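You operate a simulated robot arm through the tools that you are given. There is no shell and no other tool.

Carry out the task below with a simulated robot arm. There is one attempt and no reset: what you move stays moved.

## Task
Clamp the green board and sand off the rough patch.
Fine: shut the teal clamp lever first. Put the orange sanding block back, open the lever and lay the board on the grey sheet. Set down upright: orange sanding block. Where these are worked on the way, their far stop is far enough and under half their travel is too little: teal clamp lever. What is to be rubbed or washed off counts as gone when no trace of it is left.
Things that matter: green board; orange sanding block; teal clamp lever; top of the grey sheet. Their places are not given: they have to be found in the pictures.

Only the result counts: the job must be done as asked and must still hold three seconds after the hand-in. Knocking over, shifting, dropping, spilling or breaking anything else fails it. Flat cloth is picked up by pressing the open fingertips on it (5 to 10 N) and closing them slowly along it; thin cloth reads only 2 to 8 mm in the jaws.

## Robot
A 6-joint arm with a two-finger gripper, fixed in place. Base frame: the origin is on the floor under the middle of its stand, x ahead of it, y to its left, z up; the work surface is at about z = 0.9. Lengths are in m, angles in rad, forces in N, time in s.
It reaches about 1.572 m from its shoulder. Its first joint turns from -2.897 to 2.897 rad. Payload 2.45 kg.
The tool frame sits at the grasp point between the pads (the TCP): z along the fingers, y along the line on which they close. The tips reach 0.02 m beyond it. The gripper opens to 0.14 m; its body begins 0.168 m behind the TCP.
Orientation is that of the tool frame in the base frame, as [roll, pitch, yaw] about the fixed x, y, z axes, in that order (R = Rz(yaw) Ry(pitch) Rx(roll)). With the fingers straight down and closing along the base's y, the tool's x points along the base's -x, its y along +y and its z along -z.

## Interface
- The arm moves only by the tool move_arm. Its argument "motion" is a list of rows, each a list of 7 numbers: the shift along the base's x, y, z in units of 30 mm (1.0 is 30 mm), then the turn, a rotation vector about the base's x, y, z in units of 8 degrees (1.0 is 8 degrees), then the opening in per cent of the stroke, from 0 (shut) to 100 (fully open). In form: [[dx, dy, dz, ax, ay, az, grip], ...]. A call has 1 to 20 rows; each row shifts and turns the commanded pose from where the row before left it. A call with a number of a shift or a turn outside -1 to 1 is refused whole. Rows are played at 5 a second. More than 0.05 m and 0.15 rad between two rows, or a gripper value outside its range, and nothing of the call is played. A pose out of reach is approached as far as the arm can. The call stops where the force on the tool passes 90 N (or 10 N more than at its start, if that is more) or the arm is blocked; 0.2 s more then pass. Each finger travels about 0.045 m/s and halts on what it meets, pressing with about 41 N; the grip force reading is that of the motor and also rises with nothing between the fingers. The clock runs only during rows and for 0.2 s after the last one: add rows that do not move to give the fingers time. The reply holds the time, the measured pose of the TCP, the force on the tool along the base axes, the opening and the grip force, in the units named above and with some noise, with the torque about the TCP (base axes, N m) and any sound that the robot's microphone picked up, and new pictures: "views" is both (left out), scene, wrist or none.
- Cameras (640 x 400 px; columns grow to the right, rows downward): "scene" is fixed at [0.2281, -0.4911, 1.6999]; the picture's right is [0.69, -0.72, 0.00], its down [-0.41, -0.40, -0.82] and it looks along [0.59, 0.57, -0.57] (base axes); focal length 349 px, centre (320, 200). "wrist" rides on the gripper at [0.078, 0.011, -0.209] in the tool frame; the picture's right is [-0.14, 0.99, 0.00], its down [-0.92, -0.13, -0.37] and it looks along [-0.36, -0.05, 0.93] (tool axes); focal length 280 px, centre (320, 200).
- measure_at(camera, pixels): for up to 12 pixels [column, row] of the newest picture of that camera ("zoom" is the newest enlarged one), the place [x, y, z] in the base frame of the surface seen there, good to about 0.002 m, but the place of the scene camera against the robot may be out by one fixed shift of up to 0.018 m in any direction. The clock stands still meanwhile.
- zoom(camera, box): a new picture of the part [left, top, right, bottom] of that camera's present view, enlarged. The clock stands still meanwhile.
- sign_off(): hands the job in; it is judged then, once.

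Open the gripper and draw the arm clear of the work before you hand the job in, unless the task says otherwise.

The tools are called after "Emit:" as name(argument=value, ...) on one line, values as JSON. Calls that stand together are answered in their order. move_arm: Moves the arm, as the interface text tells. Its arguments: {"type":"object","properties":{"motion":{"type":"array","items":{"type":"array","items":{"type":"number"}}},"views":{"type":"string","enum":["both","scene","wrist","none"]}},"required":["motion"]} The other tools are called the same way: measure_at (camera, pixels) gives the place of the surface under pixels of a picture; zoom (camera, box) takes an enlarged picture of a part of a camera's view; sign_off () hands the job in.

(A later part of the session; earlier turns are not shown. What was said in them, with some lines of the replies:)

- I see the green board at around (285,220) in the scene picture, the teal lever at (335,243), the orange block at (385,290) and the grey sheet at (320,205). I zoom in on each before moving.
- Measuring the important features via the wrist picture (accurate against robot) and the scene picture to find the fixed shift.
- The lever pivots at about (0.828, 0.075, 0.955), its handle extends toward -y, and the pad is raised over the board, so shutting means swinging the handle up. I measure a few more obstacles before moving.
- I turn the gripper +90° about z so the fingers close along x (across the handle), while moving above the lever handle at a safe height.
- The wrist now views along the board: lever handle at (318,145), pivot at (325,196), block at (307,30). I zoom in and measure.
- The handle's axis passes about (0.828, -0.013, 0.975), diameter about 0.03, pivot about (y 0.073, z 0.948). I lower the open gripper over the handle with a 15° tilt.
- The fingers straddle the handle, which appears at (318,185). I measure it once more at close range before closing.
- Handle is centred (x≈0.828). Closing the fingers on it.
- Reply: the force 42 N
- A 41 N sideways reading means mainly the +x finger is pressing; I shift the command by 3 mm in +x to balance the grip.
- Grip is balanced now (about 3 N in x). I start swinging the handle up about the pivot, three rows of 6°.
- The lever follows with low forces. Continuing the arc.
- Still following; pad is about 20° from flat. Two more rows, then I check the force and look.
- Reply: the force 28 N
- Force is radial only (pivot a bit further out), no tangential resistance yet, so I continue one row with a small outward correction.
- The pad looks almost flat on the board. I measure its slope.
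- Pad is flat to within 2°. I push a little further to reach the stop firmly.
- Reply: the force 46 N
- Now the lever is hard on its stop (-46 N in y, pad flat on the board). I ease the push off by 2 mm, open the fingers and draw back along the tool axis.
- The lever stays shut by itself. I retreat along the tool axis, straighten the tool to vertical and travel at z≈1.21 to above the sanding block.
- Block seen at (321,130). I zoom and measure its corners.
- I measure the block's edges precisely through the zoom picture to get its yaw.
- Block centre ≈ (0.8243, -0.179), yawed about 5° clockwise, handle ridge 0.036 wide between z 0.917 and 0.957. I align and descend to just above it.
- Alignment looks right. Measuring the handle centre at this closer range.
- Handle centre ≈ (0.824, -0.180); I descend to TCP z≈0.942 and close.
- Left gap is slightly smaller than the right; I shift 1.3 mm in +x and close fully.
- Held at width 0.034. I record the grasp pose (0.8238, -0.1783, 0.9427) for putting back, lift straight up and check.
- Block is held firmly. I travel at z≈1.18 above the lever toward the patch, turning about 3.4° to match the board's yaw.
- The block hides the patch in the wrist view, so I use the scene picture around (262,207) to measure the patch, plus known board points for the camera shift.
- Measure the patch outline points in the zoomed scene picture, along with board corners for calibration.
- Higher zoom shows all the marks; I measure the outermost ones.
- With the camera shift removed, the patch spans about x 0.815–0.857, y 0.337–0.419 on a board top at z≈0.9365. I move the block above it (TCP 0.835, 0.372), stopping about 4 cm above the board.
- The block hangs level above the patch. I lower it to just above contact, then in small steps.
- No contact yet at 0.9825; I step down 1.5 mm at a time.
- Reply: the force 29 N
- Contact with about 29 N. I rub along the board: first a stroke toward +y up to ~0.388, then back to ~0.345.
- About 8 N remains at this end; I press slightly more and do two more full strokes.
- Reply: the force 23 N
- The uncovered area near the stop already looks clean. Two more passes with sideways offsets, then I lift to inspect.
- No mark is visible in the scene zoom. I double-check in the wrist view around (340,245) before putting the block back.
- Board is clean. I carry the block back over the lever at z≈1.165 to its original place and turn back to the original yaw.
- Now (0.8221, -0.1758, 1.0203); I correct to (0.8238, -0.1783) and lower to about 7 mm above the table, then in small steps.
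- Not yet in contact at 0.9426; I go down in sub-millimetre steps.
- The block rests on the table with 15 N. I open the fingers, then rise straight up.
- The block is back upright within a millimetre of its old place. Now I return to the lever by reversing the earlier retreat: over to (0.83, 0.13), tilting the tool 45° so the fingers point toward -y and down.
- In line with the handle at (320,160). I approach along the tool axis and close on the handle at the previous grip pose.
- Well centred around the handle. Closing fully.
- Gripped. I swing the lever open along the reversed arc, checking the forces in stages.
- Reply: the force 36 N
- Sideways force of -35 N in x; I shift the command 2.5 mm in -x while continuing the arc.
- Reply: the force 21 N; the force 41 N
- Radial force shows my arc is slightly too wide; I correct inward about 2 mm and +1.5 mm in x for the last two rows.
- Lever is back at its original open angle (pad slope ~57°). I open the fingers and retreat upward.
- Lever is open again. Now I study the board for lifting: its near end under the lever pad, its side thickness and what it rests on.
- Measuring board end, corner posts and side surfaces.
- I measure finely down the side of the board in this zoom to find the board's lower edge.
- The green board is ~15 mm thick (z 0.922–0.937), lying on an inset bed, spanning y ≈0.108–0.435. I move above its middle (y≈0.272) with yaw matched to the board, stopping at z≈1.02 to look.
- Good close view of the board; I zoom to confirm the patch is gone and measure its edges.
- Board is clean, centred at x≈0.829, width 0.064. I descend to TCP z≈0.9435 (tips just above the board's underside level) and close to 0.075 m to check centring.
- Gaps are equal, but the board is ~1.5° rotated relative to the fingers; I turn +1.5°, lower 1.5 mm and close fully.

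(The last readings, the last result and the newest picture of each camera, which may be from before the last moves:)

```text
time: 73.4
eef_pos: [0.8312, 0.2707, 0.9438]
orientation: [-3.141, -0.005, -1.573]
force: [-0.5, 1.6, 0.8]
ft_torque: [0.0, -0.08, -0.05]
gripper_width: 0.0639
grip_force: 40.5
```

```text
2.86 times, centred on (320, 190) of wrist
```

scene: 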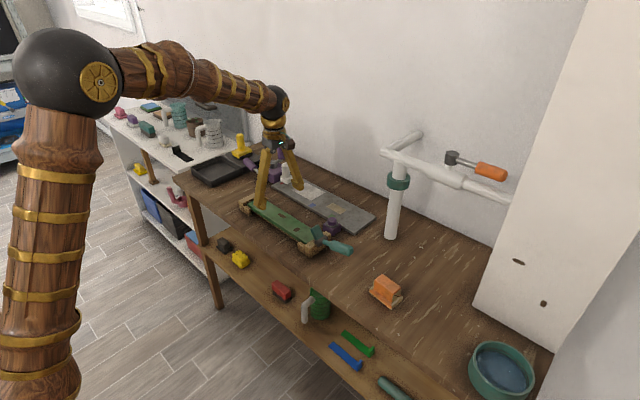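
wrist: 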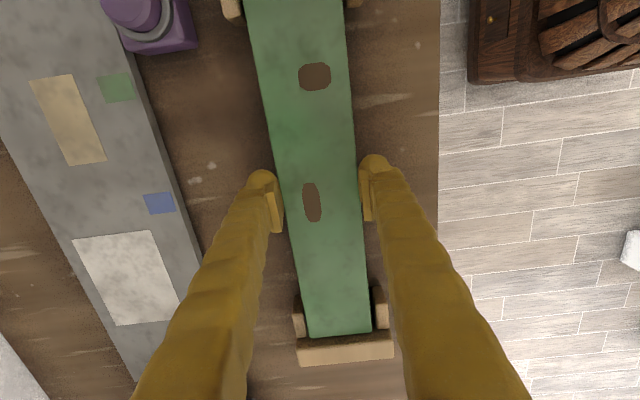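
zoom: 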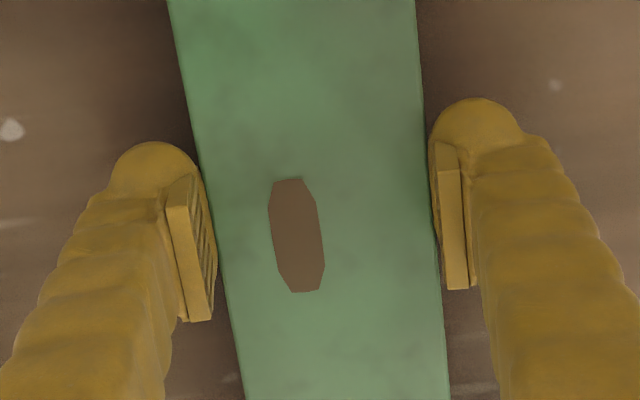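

Gripped at 0.0639 m with balanced forces. I lift 30 mm slowly (below the lever pad's underside, above the end stop) and check.

Emit:
move_arm(motion=[[0, 0, 0.15, 0, 0, 0, 0], [0, 0, 0.25, 0, 0, 0, 0], [0, 0, 0.3, 0, 0, 0, 0], [0, 0, 0.3, 0, 0, 0, 0], [0, 0, 0, 0, 0, 0, 0]], views="both")

Emit:
zoom(camera="scene", box=[235, 180, 355, 260])

```text
time: 74.6
eef_pos: [0.8303, 0.2723, 0.973]
orientation: [-3.14, -0.004, -1.573]
force: [0.4, -0.5, -2.5]
ft_torque: [0.02, -0.01, -0.01]
gripper_width: 0.064
grip_force: 40.8
```

scene: 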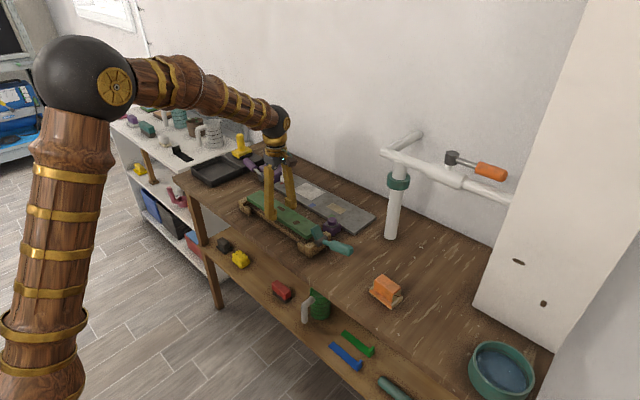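
wrist: 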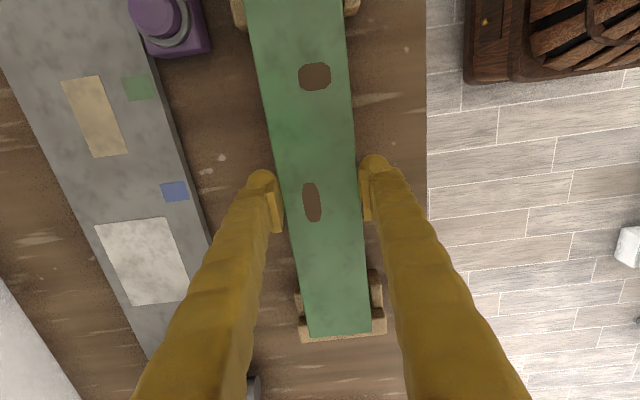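

```text
5.00 times, centred on (295, 220) of scene
```

zoom: 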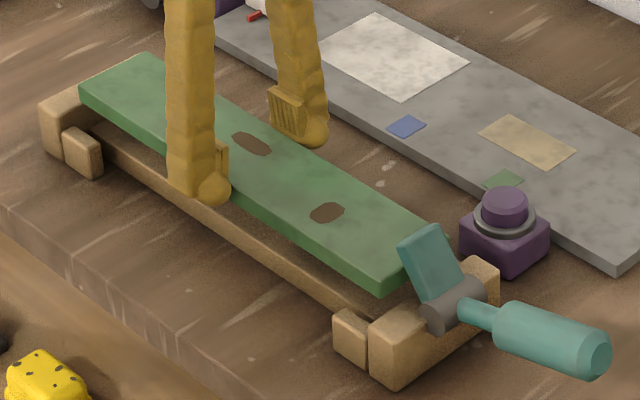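

Board hangs level, weight about 2.5 N. I shift it 30 mm in +y to clear the lever pad, lift to z≈1.08, and pause to look.

Emit:
move_arm(motion=[[0, 0.3, 0.05, 0, 0, 0, 0], [0, 0.4, 0.05, 0, 0, 0, 0], [0, 0.3, 0.1, 0, 0, 0, 0], [0, 0, 0.6, 0, 0, 0, 0], [0, 0, 0.9, 0, 0, 0, 0], [0, 0, 0.9, 0, 0, 0, 0], [0, 0, 0.9, 0, 0, 0, 0], [0, 0, 0.5, 0, 0, 0, 0], [0, 0, 0, 0, 0, 0, 0]], views="both")

Emit:
zoom(camera="scene", box=[235, 150, 385, 250])

```text
time: 76.6
eef_pos: [0.8298, 0.3016, 1.0926]
orientation: [-3.141, -0.006, -1.572]
force: [0.6, -0.5, -3.0]
ft_torque: [0.01, 0.01, 0.0]
gripper_width: 0.0638
grip_force: 41.2
```

scene: 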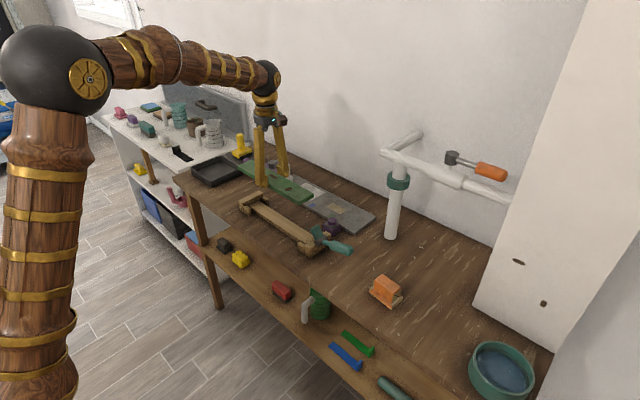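
wrist: 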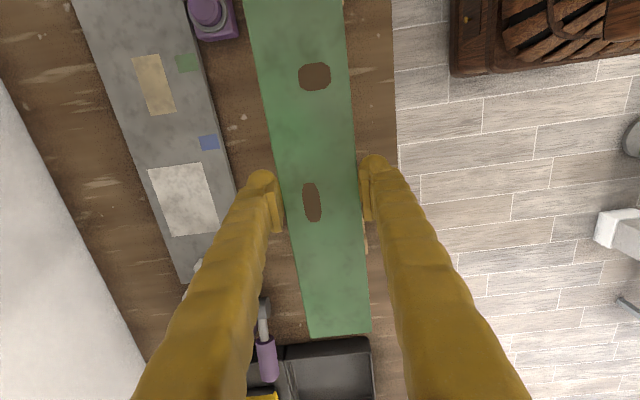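

```text
4.00 times, centred on (310, 200) of scene
```

zoom: 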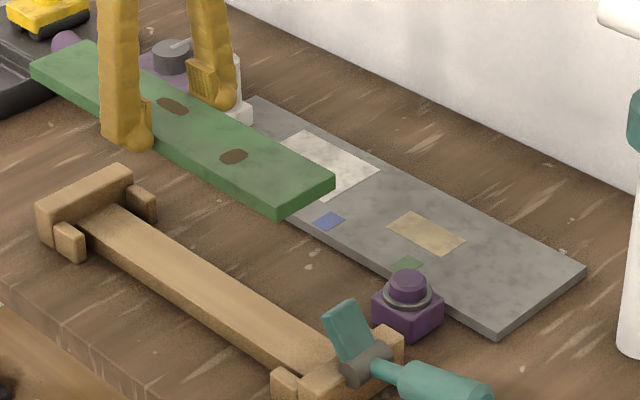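

I measure the sheet's edges and the white object in the wrist view to choose the landing place.

Emit:
measure_at(camera="wrist", pixels=[[80, 5], [109, 80], [132, 140], [158, 210], [180, 275], [203, 80], [212, 112], [222, 145], [233, 185], [184, 284], [198, 265], [190, 270]])

Emit:
measure_at(camera="wrist", pixels=[[106, 80], [128, 140], [206, 82], [216, 112], [195, 262], [200, 262], [190, 290], [205, 10], [225, 35], [240, 30], [188, 35], [60, 300]])

Emit:
zoom(camera="wrist", box=[120, 180, 260, 320])

```text
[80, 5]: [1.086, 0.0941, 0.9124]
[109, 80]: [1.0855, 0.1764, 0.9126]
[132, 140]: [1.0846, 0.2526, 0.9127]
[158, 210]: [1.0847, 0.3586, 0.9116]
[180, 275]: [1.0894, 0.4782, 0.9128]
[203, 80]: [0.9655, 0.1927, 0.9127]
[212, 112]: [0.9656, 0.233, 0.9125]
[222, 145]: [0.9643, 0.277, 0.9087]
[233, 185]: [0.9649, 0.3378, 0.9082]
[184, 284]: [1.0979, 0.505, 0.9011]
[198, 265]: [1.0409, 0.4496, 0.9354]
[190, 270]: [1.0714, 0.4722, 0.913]
```

```text
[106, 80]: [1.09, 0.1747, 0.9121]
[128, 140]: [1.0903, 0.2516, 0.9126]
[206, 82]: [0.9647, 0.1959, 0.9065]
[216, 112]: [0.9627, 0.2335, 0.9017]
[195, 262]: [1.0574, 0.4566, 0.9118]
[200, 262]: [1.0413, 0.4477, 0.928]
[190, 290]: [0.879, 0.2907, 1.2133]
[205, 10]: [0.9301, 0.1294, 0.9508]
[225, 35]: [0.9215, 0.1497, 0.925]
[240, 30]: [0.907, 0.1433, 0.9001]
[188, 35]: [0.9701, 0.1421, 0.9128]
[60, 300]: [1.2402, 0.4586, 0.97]
```

```text
2.86 times, centred on (190, 250) of wrist
```

zoom: 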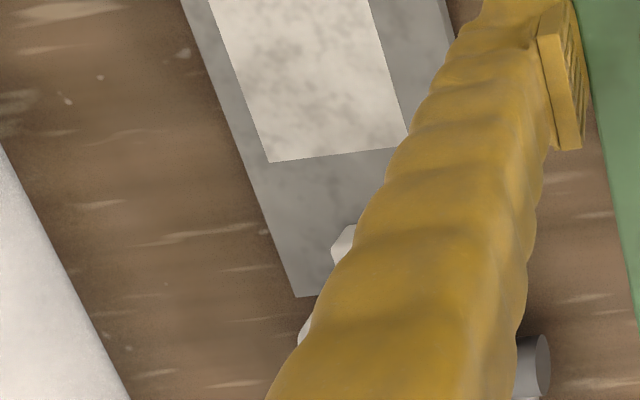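

The sheet spans x 0.965–1.09, y ≈0.055–0.485 with top z 0.9125; the white object starts at y≈0.447. I move the board above (1.0275, 0.25).

Emit:
move_arm(motion=[[0.5, -0.246, 0, 0, 0, 0, 0], [0.9, -0.246, 0, 0, 0, 0, 0], [0.95, -0.246, 0, 0, 0, 0, 0], [0.95, -0.246, 0, 0, 0, 0, 0], [0.95, -0.246, 0, 0, 0, 0, 0], [0.95, -0.246, 0, 0, 0, 0, 0], [0.9, -0.246, 0, 0, 0, 0, 0], [0.49, 0, 0, 0, 0, 0, 0], [0, 0, 0, 0, 0, 0, 0]], views="both")

Emit:
zoom(camera="scene", box=[235, 130, 405, 250])

```text
time: 78.6
eef_pos: [1.0286, 0.25, 1.0922]
orientation: [-3.14, -0.004, -1.574]
force: [-0.2, -0.7, -2.9]
ft_torque: [-0.01, 0.03, -0.04]
gripper_width: 0.0639
grip_force: 41.2
```

scene: 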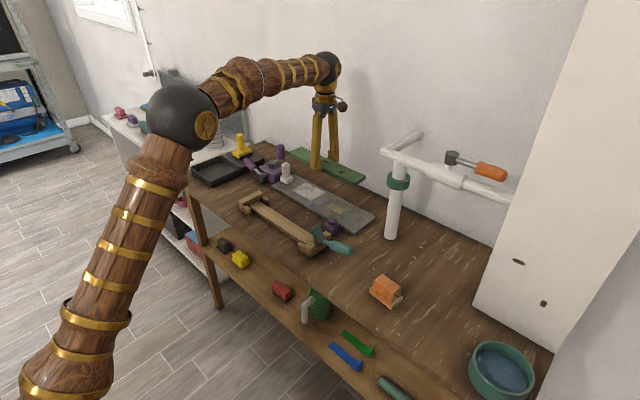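
wrist: 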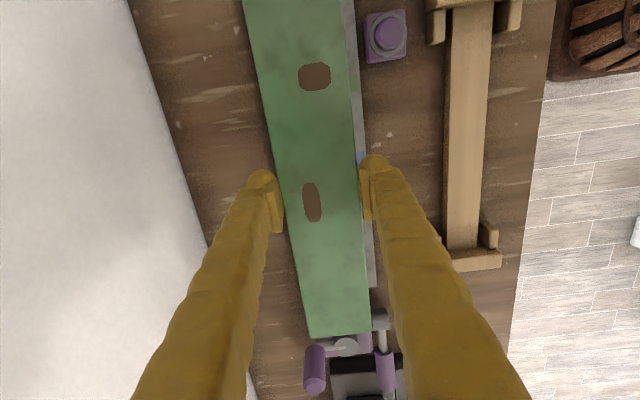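

```text
3.33 times, centred on (320, 190) of scene
```

zoom: 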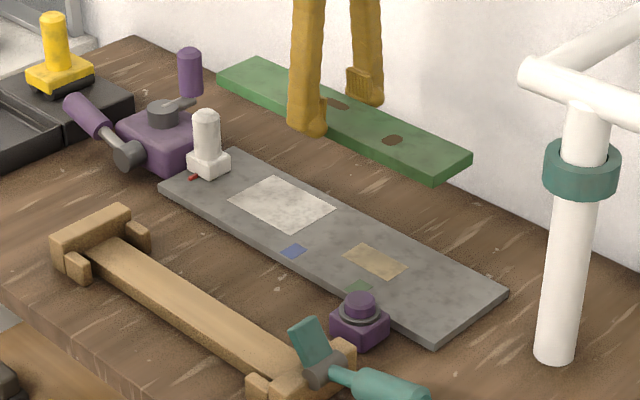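

The board is above the sheet. I verify its far end position against the white object before lowering.

Emit:
measure_at(camera="wrist", pixels=[[313, 330], [367, 326], [340, 329], [300, 250], [364, 240], [250, 20], [342, 15], [373, 280], [366, 150], [350, 20]])

Emit:
measure_at(camera="scene", pixels=[[288, 155], [364, 178], [354, 180], [285, 152], [286, 168], [287, 180], [281, 178], [291, 178], [300, 150]])

```text
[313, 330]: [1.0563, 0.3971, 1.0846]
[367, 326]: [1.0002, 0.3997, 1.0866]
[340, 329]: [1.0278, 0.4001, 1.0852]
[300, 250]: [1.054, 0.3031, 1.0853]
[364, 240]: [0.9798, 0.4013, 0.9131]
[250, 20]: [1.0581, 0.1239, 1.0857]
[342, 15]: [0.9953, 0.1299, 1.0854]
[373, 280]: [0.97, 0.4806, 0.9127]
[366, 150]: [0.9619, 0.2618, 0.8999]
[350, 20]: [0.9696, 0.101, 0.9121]
```

```text
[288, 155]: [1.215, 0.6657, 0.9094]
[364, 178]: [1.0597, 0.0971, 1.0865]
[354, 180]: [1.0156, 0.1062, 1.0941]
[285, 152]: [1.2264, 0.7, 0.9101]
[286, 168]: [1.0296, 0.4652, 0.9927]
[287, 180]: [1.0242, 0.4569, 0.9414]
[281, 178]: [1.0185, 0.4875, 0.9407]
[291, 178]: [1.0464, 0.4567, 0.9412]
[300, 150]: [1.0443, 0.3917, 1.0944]
```

Clearance to the white object is over 40 mm. I lower toward contact (expected TCP z≈0.934), slowing down at the end.

Emit:
move_arm(motion=[[0, 0, -0.7, 0, 0, 0, 0], [0, 0, -0.95, 0, 0, 0, 0], [0, 0, -0.95, 0, 0, 0, 0], [0, 0, -0.95, 0, 0, 0, 0], [0, 0, -0.85, 0, 0, 0, 0], [0, 0, -0.4, 0, 0, 0, 0], [0, 0, 0, 0, 0, 0, 0]], views="both")

Emit:
zoom(camera="scene", box=[255, 150, 395, 250])

```text
time: 80.2
eef_pos: [1.0291, 0.2507, 0.9482]
orientation: [3.141, -0.005, -1.573]
force: [-0.2, -0.2, -2.1]
ft_torque: [-0.01, 0.01, 0.02]
gripper_width: 0.0639
grip_force: 41.4
```

scene: 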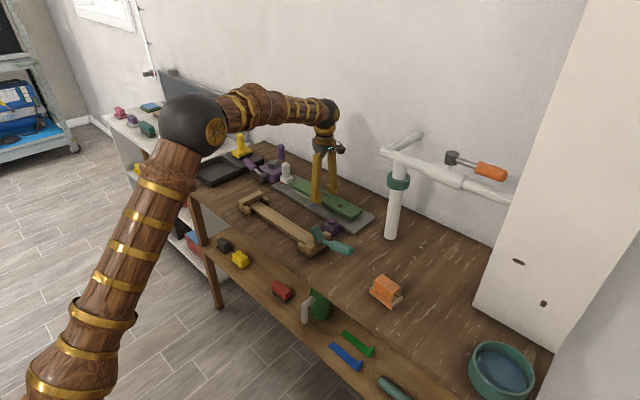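
wrist: 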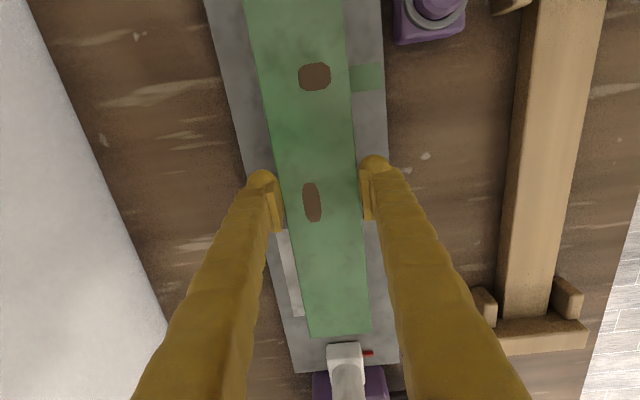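

```text
4.00 times, centred on (325, 200) of scene
```

zoom: 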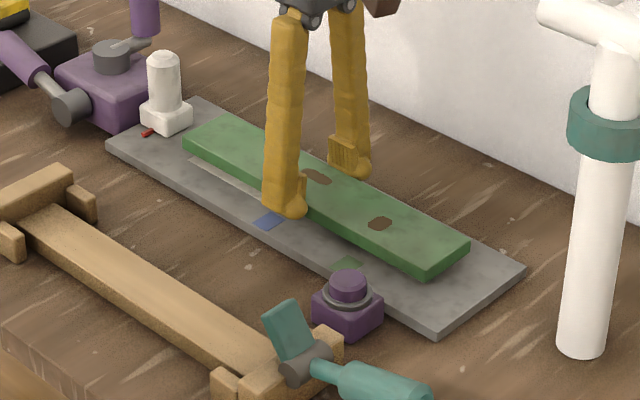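

Everything lines up over the sheet. I lower the last 14 mm in small steps.

Emit:
move_arm(motion=[[0, 0, -0.2, 0, 0, 0, 0], [0, 0, -0.12, 0, 0, 0, 0], [0, 0, -0.05, 0, 0, 0, 0], [0, 0, 0, 0, 0, 0, 0]], views="none")

```text
time: 81.2
eef_pos: [1.0282, 0.2506, 0.9374]
orientation: [-3.141, -0.007, -1.575]
force: [0.3, 0.3, -1.8]
ft_torque: [-0.01, 0.0, 0.02]
gripper_width: 0.064
grip_force: 41.1
```

Emit:
move_arm(motion=[[0, 0, -0.05, 0, 0, 0, 0], [0, 0, -0.03, 0, 0, 0, 0], [0, 0, 0, 0, 0, 0, 0]], views="none")

```text
time: 82.0
eef_pos: [1.0288, 0.2498, 0.9367]
orientation: [-3.14, -0.005, -1.572]
force: [-0.1, 0.0, -2.0]
ft_torque: [0.0, -0.03, 0.0]
gripper_width: 0.0636
grip_force: 41.2
```

Emit:
move_arm(motion=[[0, 0, -0.03, 0, 0, 0, 0], [0, 0, 0, 0, 0, 0, 0]], views="none")

```text
time: 82.6
eef_pos: [1.0288, 0.2496, 0.9352]
orientation: [3.141, -0.007, -1.572]
force: [-1.8, -4.3, 9.8]
ft_torque: [-0.11, 0.22, 0.01]
gripper_width: 0.0636
grip_force: 40.2
```

Contact at about 10 N. I open the fingers and check the board before rising.

Emit:
move_arm(motion=[[0, 0, 0, 0, 0, 0, 65], [0, 0, 0, 0, 0, 0, 75], [0, 0, 0, 0, 0, 0, 75], [0, 0, 0, 0, 0, 0, 75], [0, 0, 0, 0, 0, 0, 75]], views="both")

```text
time: 83.8
eef_pos: [1.0292, 0.2492, 0.9346]
orientation: [-3.141, -0.006, -1.573]
force: [-0.1, 0.1, 0.3]
ft_torque: [0.01, -0.01, 0.04]
gripper_width: 0.1052
grip_force: 0.0
```

scene: 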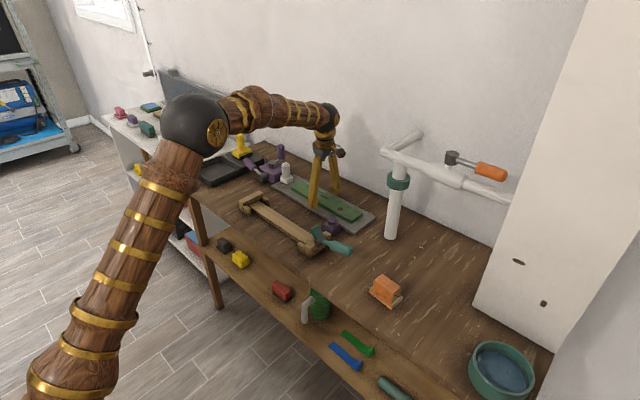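
wrist: 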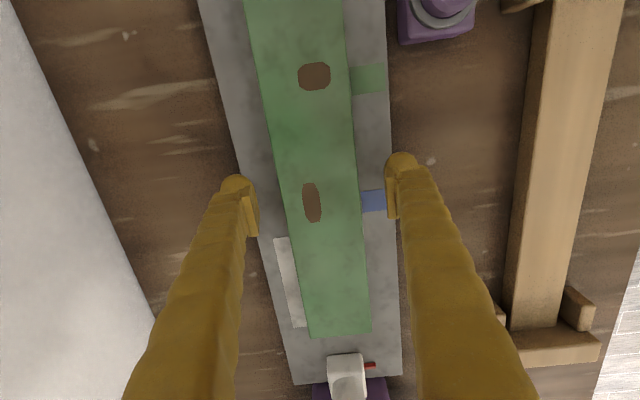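

The board lies on the sheet, fingers free on both sides. I rise straight up and then draw the arm back clear of the work.

Emit:
move_arm(motion=[[0, 0, 0.3, 0, 0, 0, 75], [0, 0, 0.7, 0, 0, 0, 75], [0, 0, 1, 0, 0, 0, 75], [0, 0, 1, 0, 0, 0, 75], [0, 0, 1, 0, 0, 0, 75], [0, 0, 1, 0, 0, 0, 75], [0, 0, 1, 0, 0, 0, 100], [0, 0, 1, 0, 0, 0, 100], [0, 0, 1, 0, 0, 0, 100], [0, 0, 1, 0, 0, 0, 100], [-0.9, 0, 0.4, 0, 0, 0, 100], [-1, 0, 0.3, 0, 0, 0, 100], [-1, 0, 0.3, 0, 0, 0, 100], [-1, 0, 0, 0, 0, 0, 100], [-1, 0, 0, 0, 0, 0, 100], [-1, 0, 0, 0, 0, 0, 100], [-1, 0, 0, 0, 0, 0, 100], [-1, 0, 0, 0, 0, 0, 100], [0, 0, 0, 0, 0, 0, 100]], views="both")

Emit:
zoom(camera="scene", box=[225, 140, 405, 270])

Emit:
zoom(camera="scene", box=[340, 240, 440, 320])

```text
time: 87.8
eef_pos: [0.7926, 0.25, 1.2345]
orientation: [3.14, -0.004, -1.573]
force: [-0.1, -0.4, 0.3]
ft_torque: [0.0, 0.04, 0.01]
gripper_width: 0.1399
grip_force: 0.1
```

scene: 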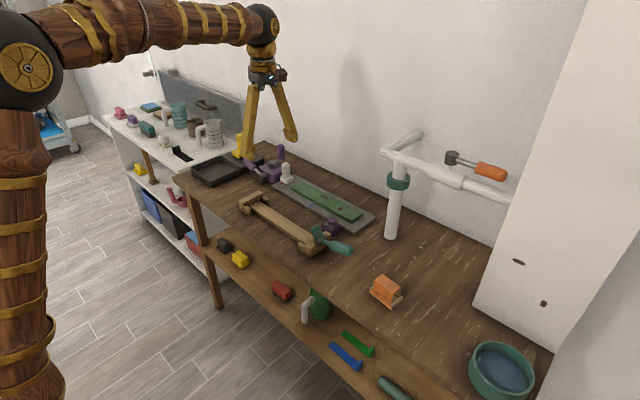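
wrist: 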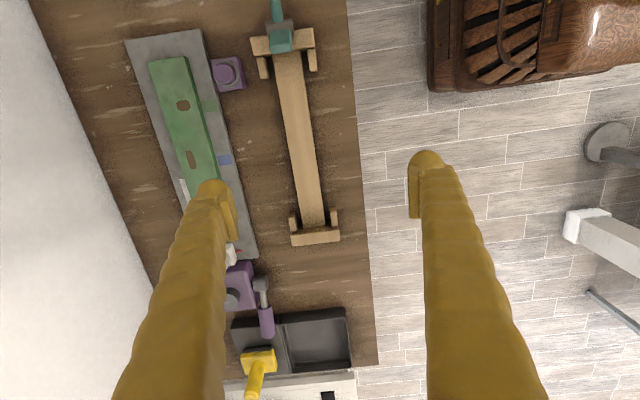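

```text
3.08 times, centred on (315, 205) of scene
```

zoom: 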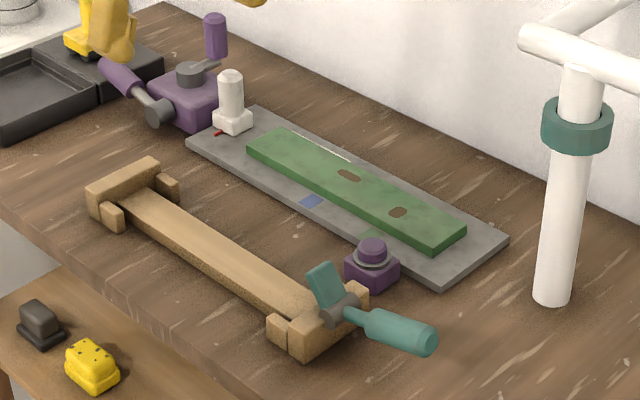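

```text
5.00 times, centred on (390, 280) of scene
```

zoom: 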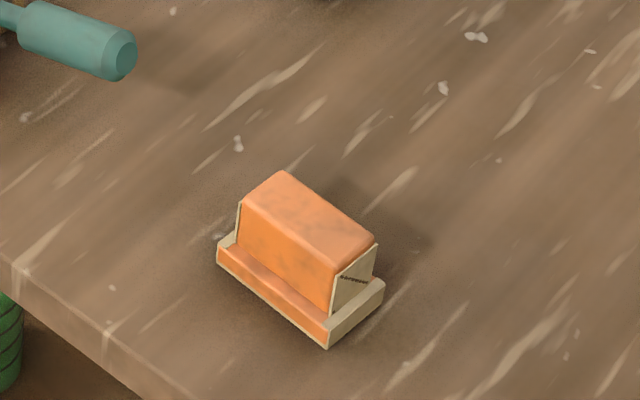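

All is in place. One last close look at the board's surface for any trace of the patch, and its height on the sheet.

Emit:
zoom(camera="scene", box=[285, 172, 345, 212])

Emit:
measure_at(camera="wrist", pixels=[[155, 70], [182, 65], [170, 130], [200, 150], [185, 160], [205, 175], [130, 60], [210, 100]])

```text
10.00 times, centred on (315, 192) of scene
```

zoom: 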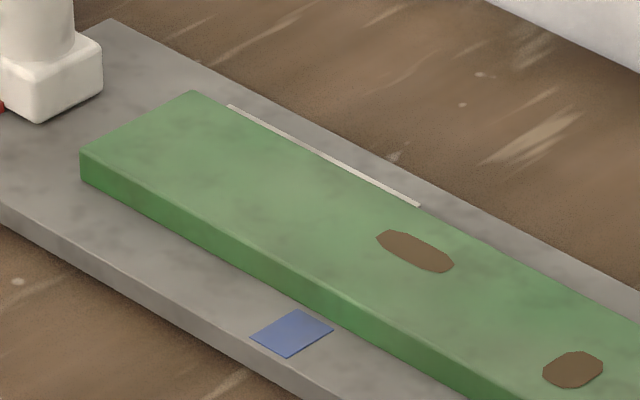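

```text
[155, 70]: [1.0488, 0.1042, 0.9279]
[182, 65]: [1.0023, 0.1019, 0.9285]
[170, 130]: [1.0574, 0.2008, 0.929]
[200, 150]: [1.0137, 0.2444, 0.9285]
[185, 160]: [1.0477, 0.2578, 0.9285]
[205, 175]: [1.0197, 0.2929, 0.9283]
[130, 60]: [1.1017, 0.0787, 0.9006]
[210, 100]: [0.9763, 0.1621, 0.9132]
```

The board lies flat on the grey sheet (top at z≈0.928), with no trace of the patch. The lever is open, the sanding block stands upright at its old place, and the arm is clear with the gripper open. I hand the job in.

Emit:
sign_off()

```text
The job is handed in.
```

The green board is sanded and lying flat on the grey sheet. I handed the job in; no verdict has come back yet.

- **Clamping:** I shut the teal lever onto its far stop before sanding. The pad lay flat on the board and the lever held by itself.
- **Sanding:** I rubbed the orange block over the rough patch in several passes. No trace of the patch shows in the close-up pictures.
- **Putting back:** The orange block stands upright about where it was. The lever is back at its starting angle.
- **Board:** It rests wholly on the sheet, more than 40 mm from the white object at the sheet's end.

In the pictures nothing else was moved or knocked. The gripper is open and the arm is drawn back clear of the work.
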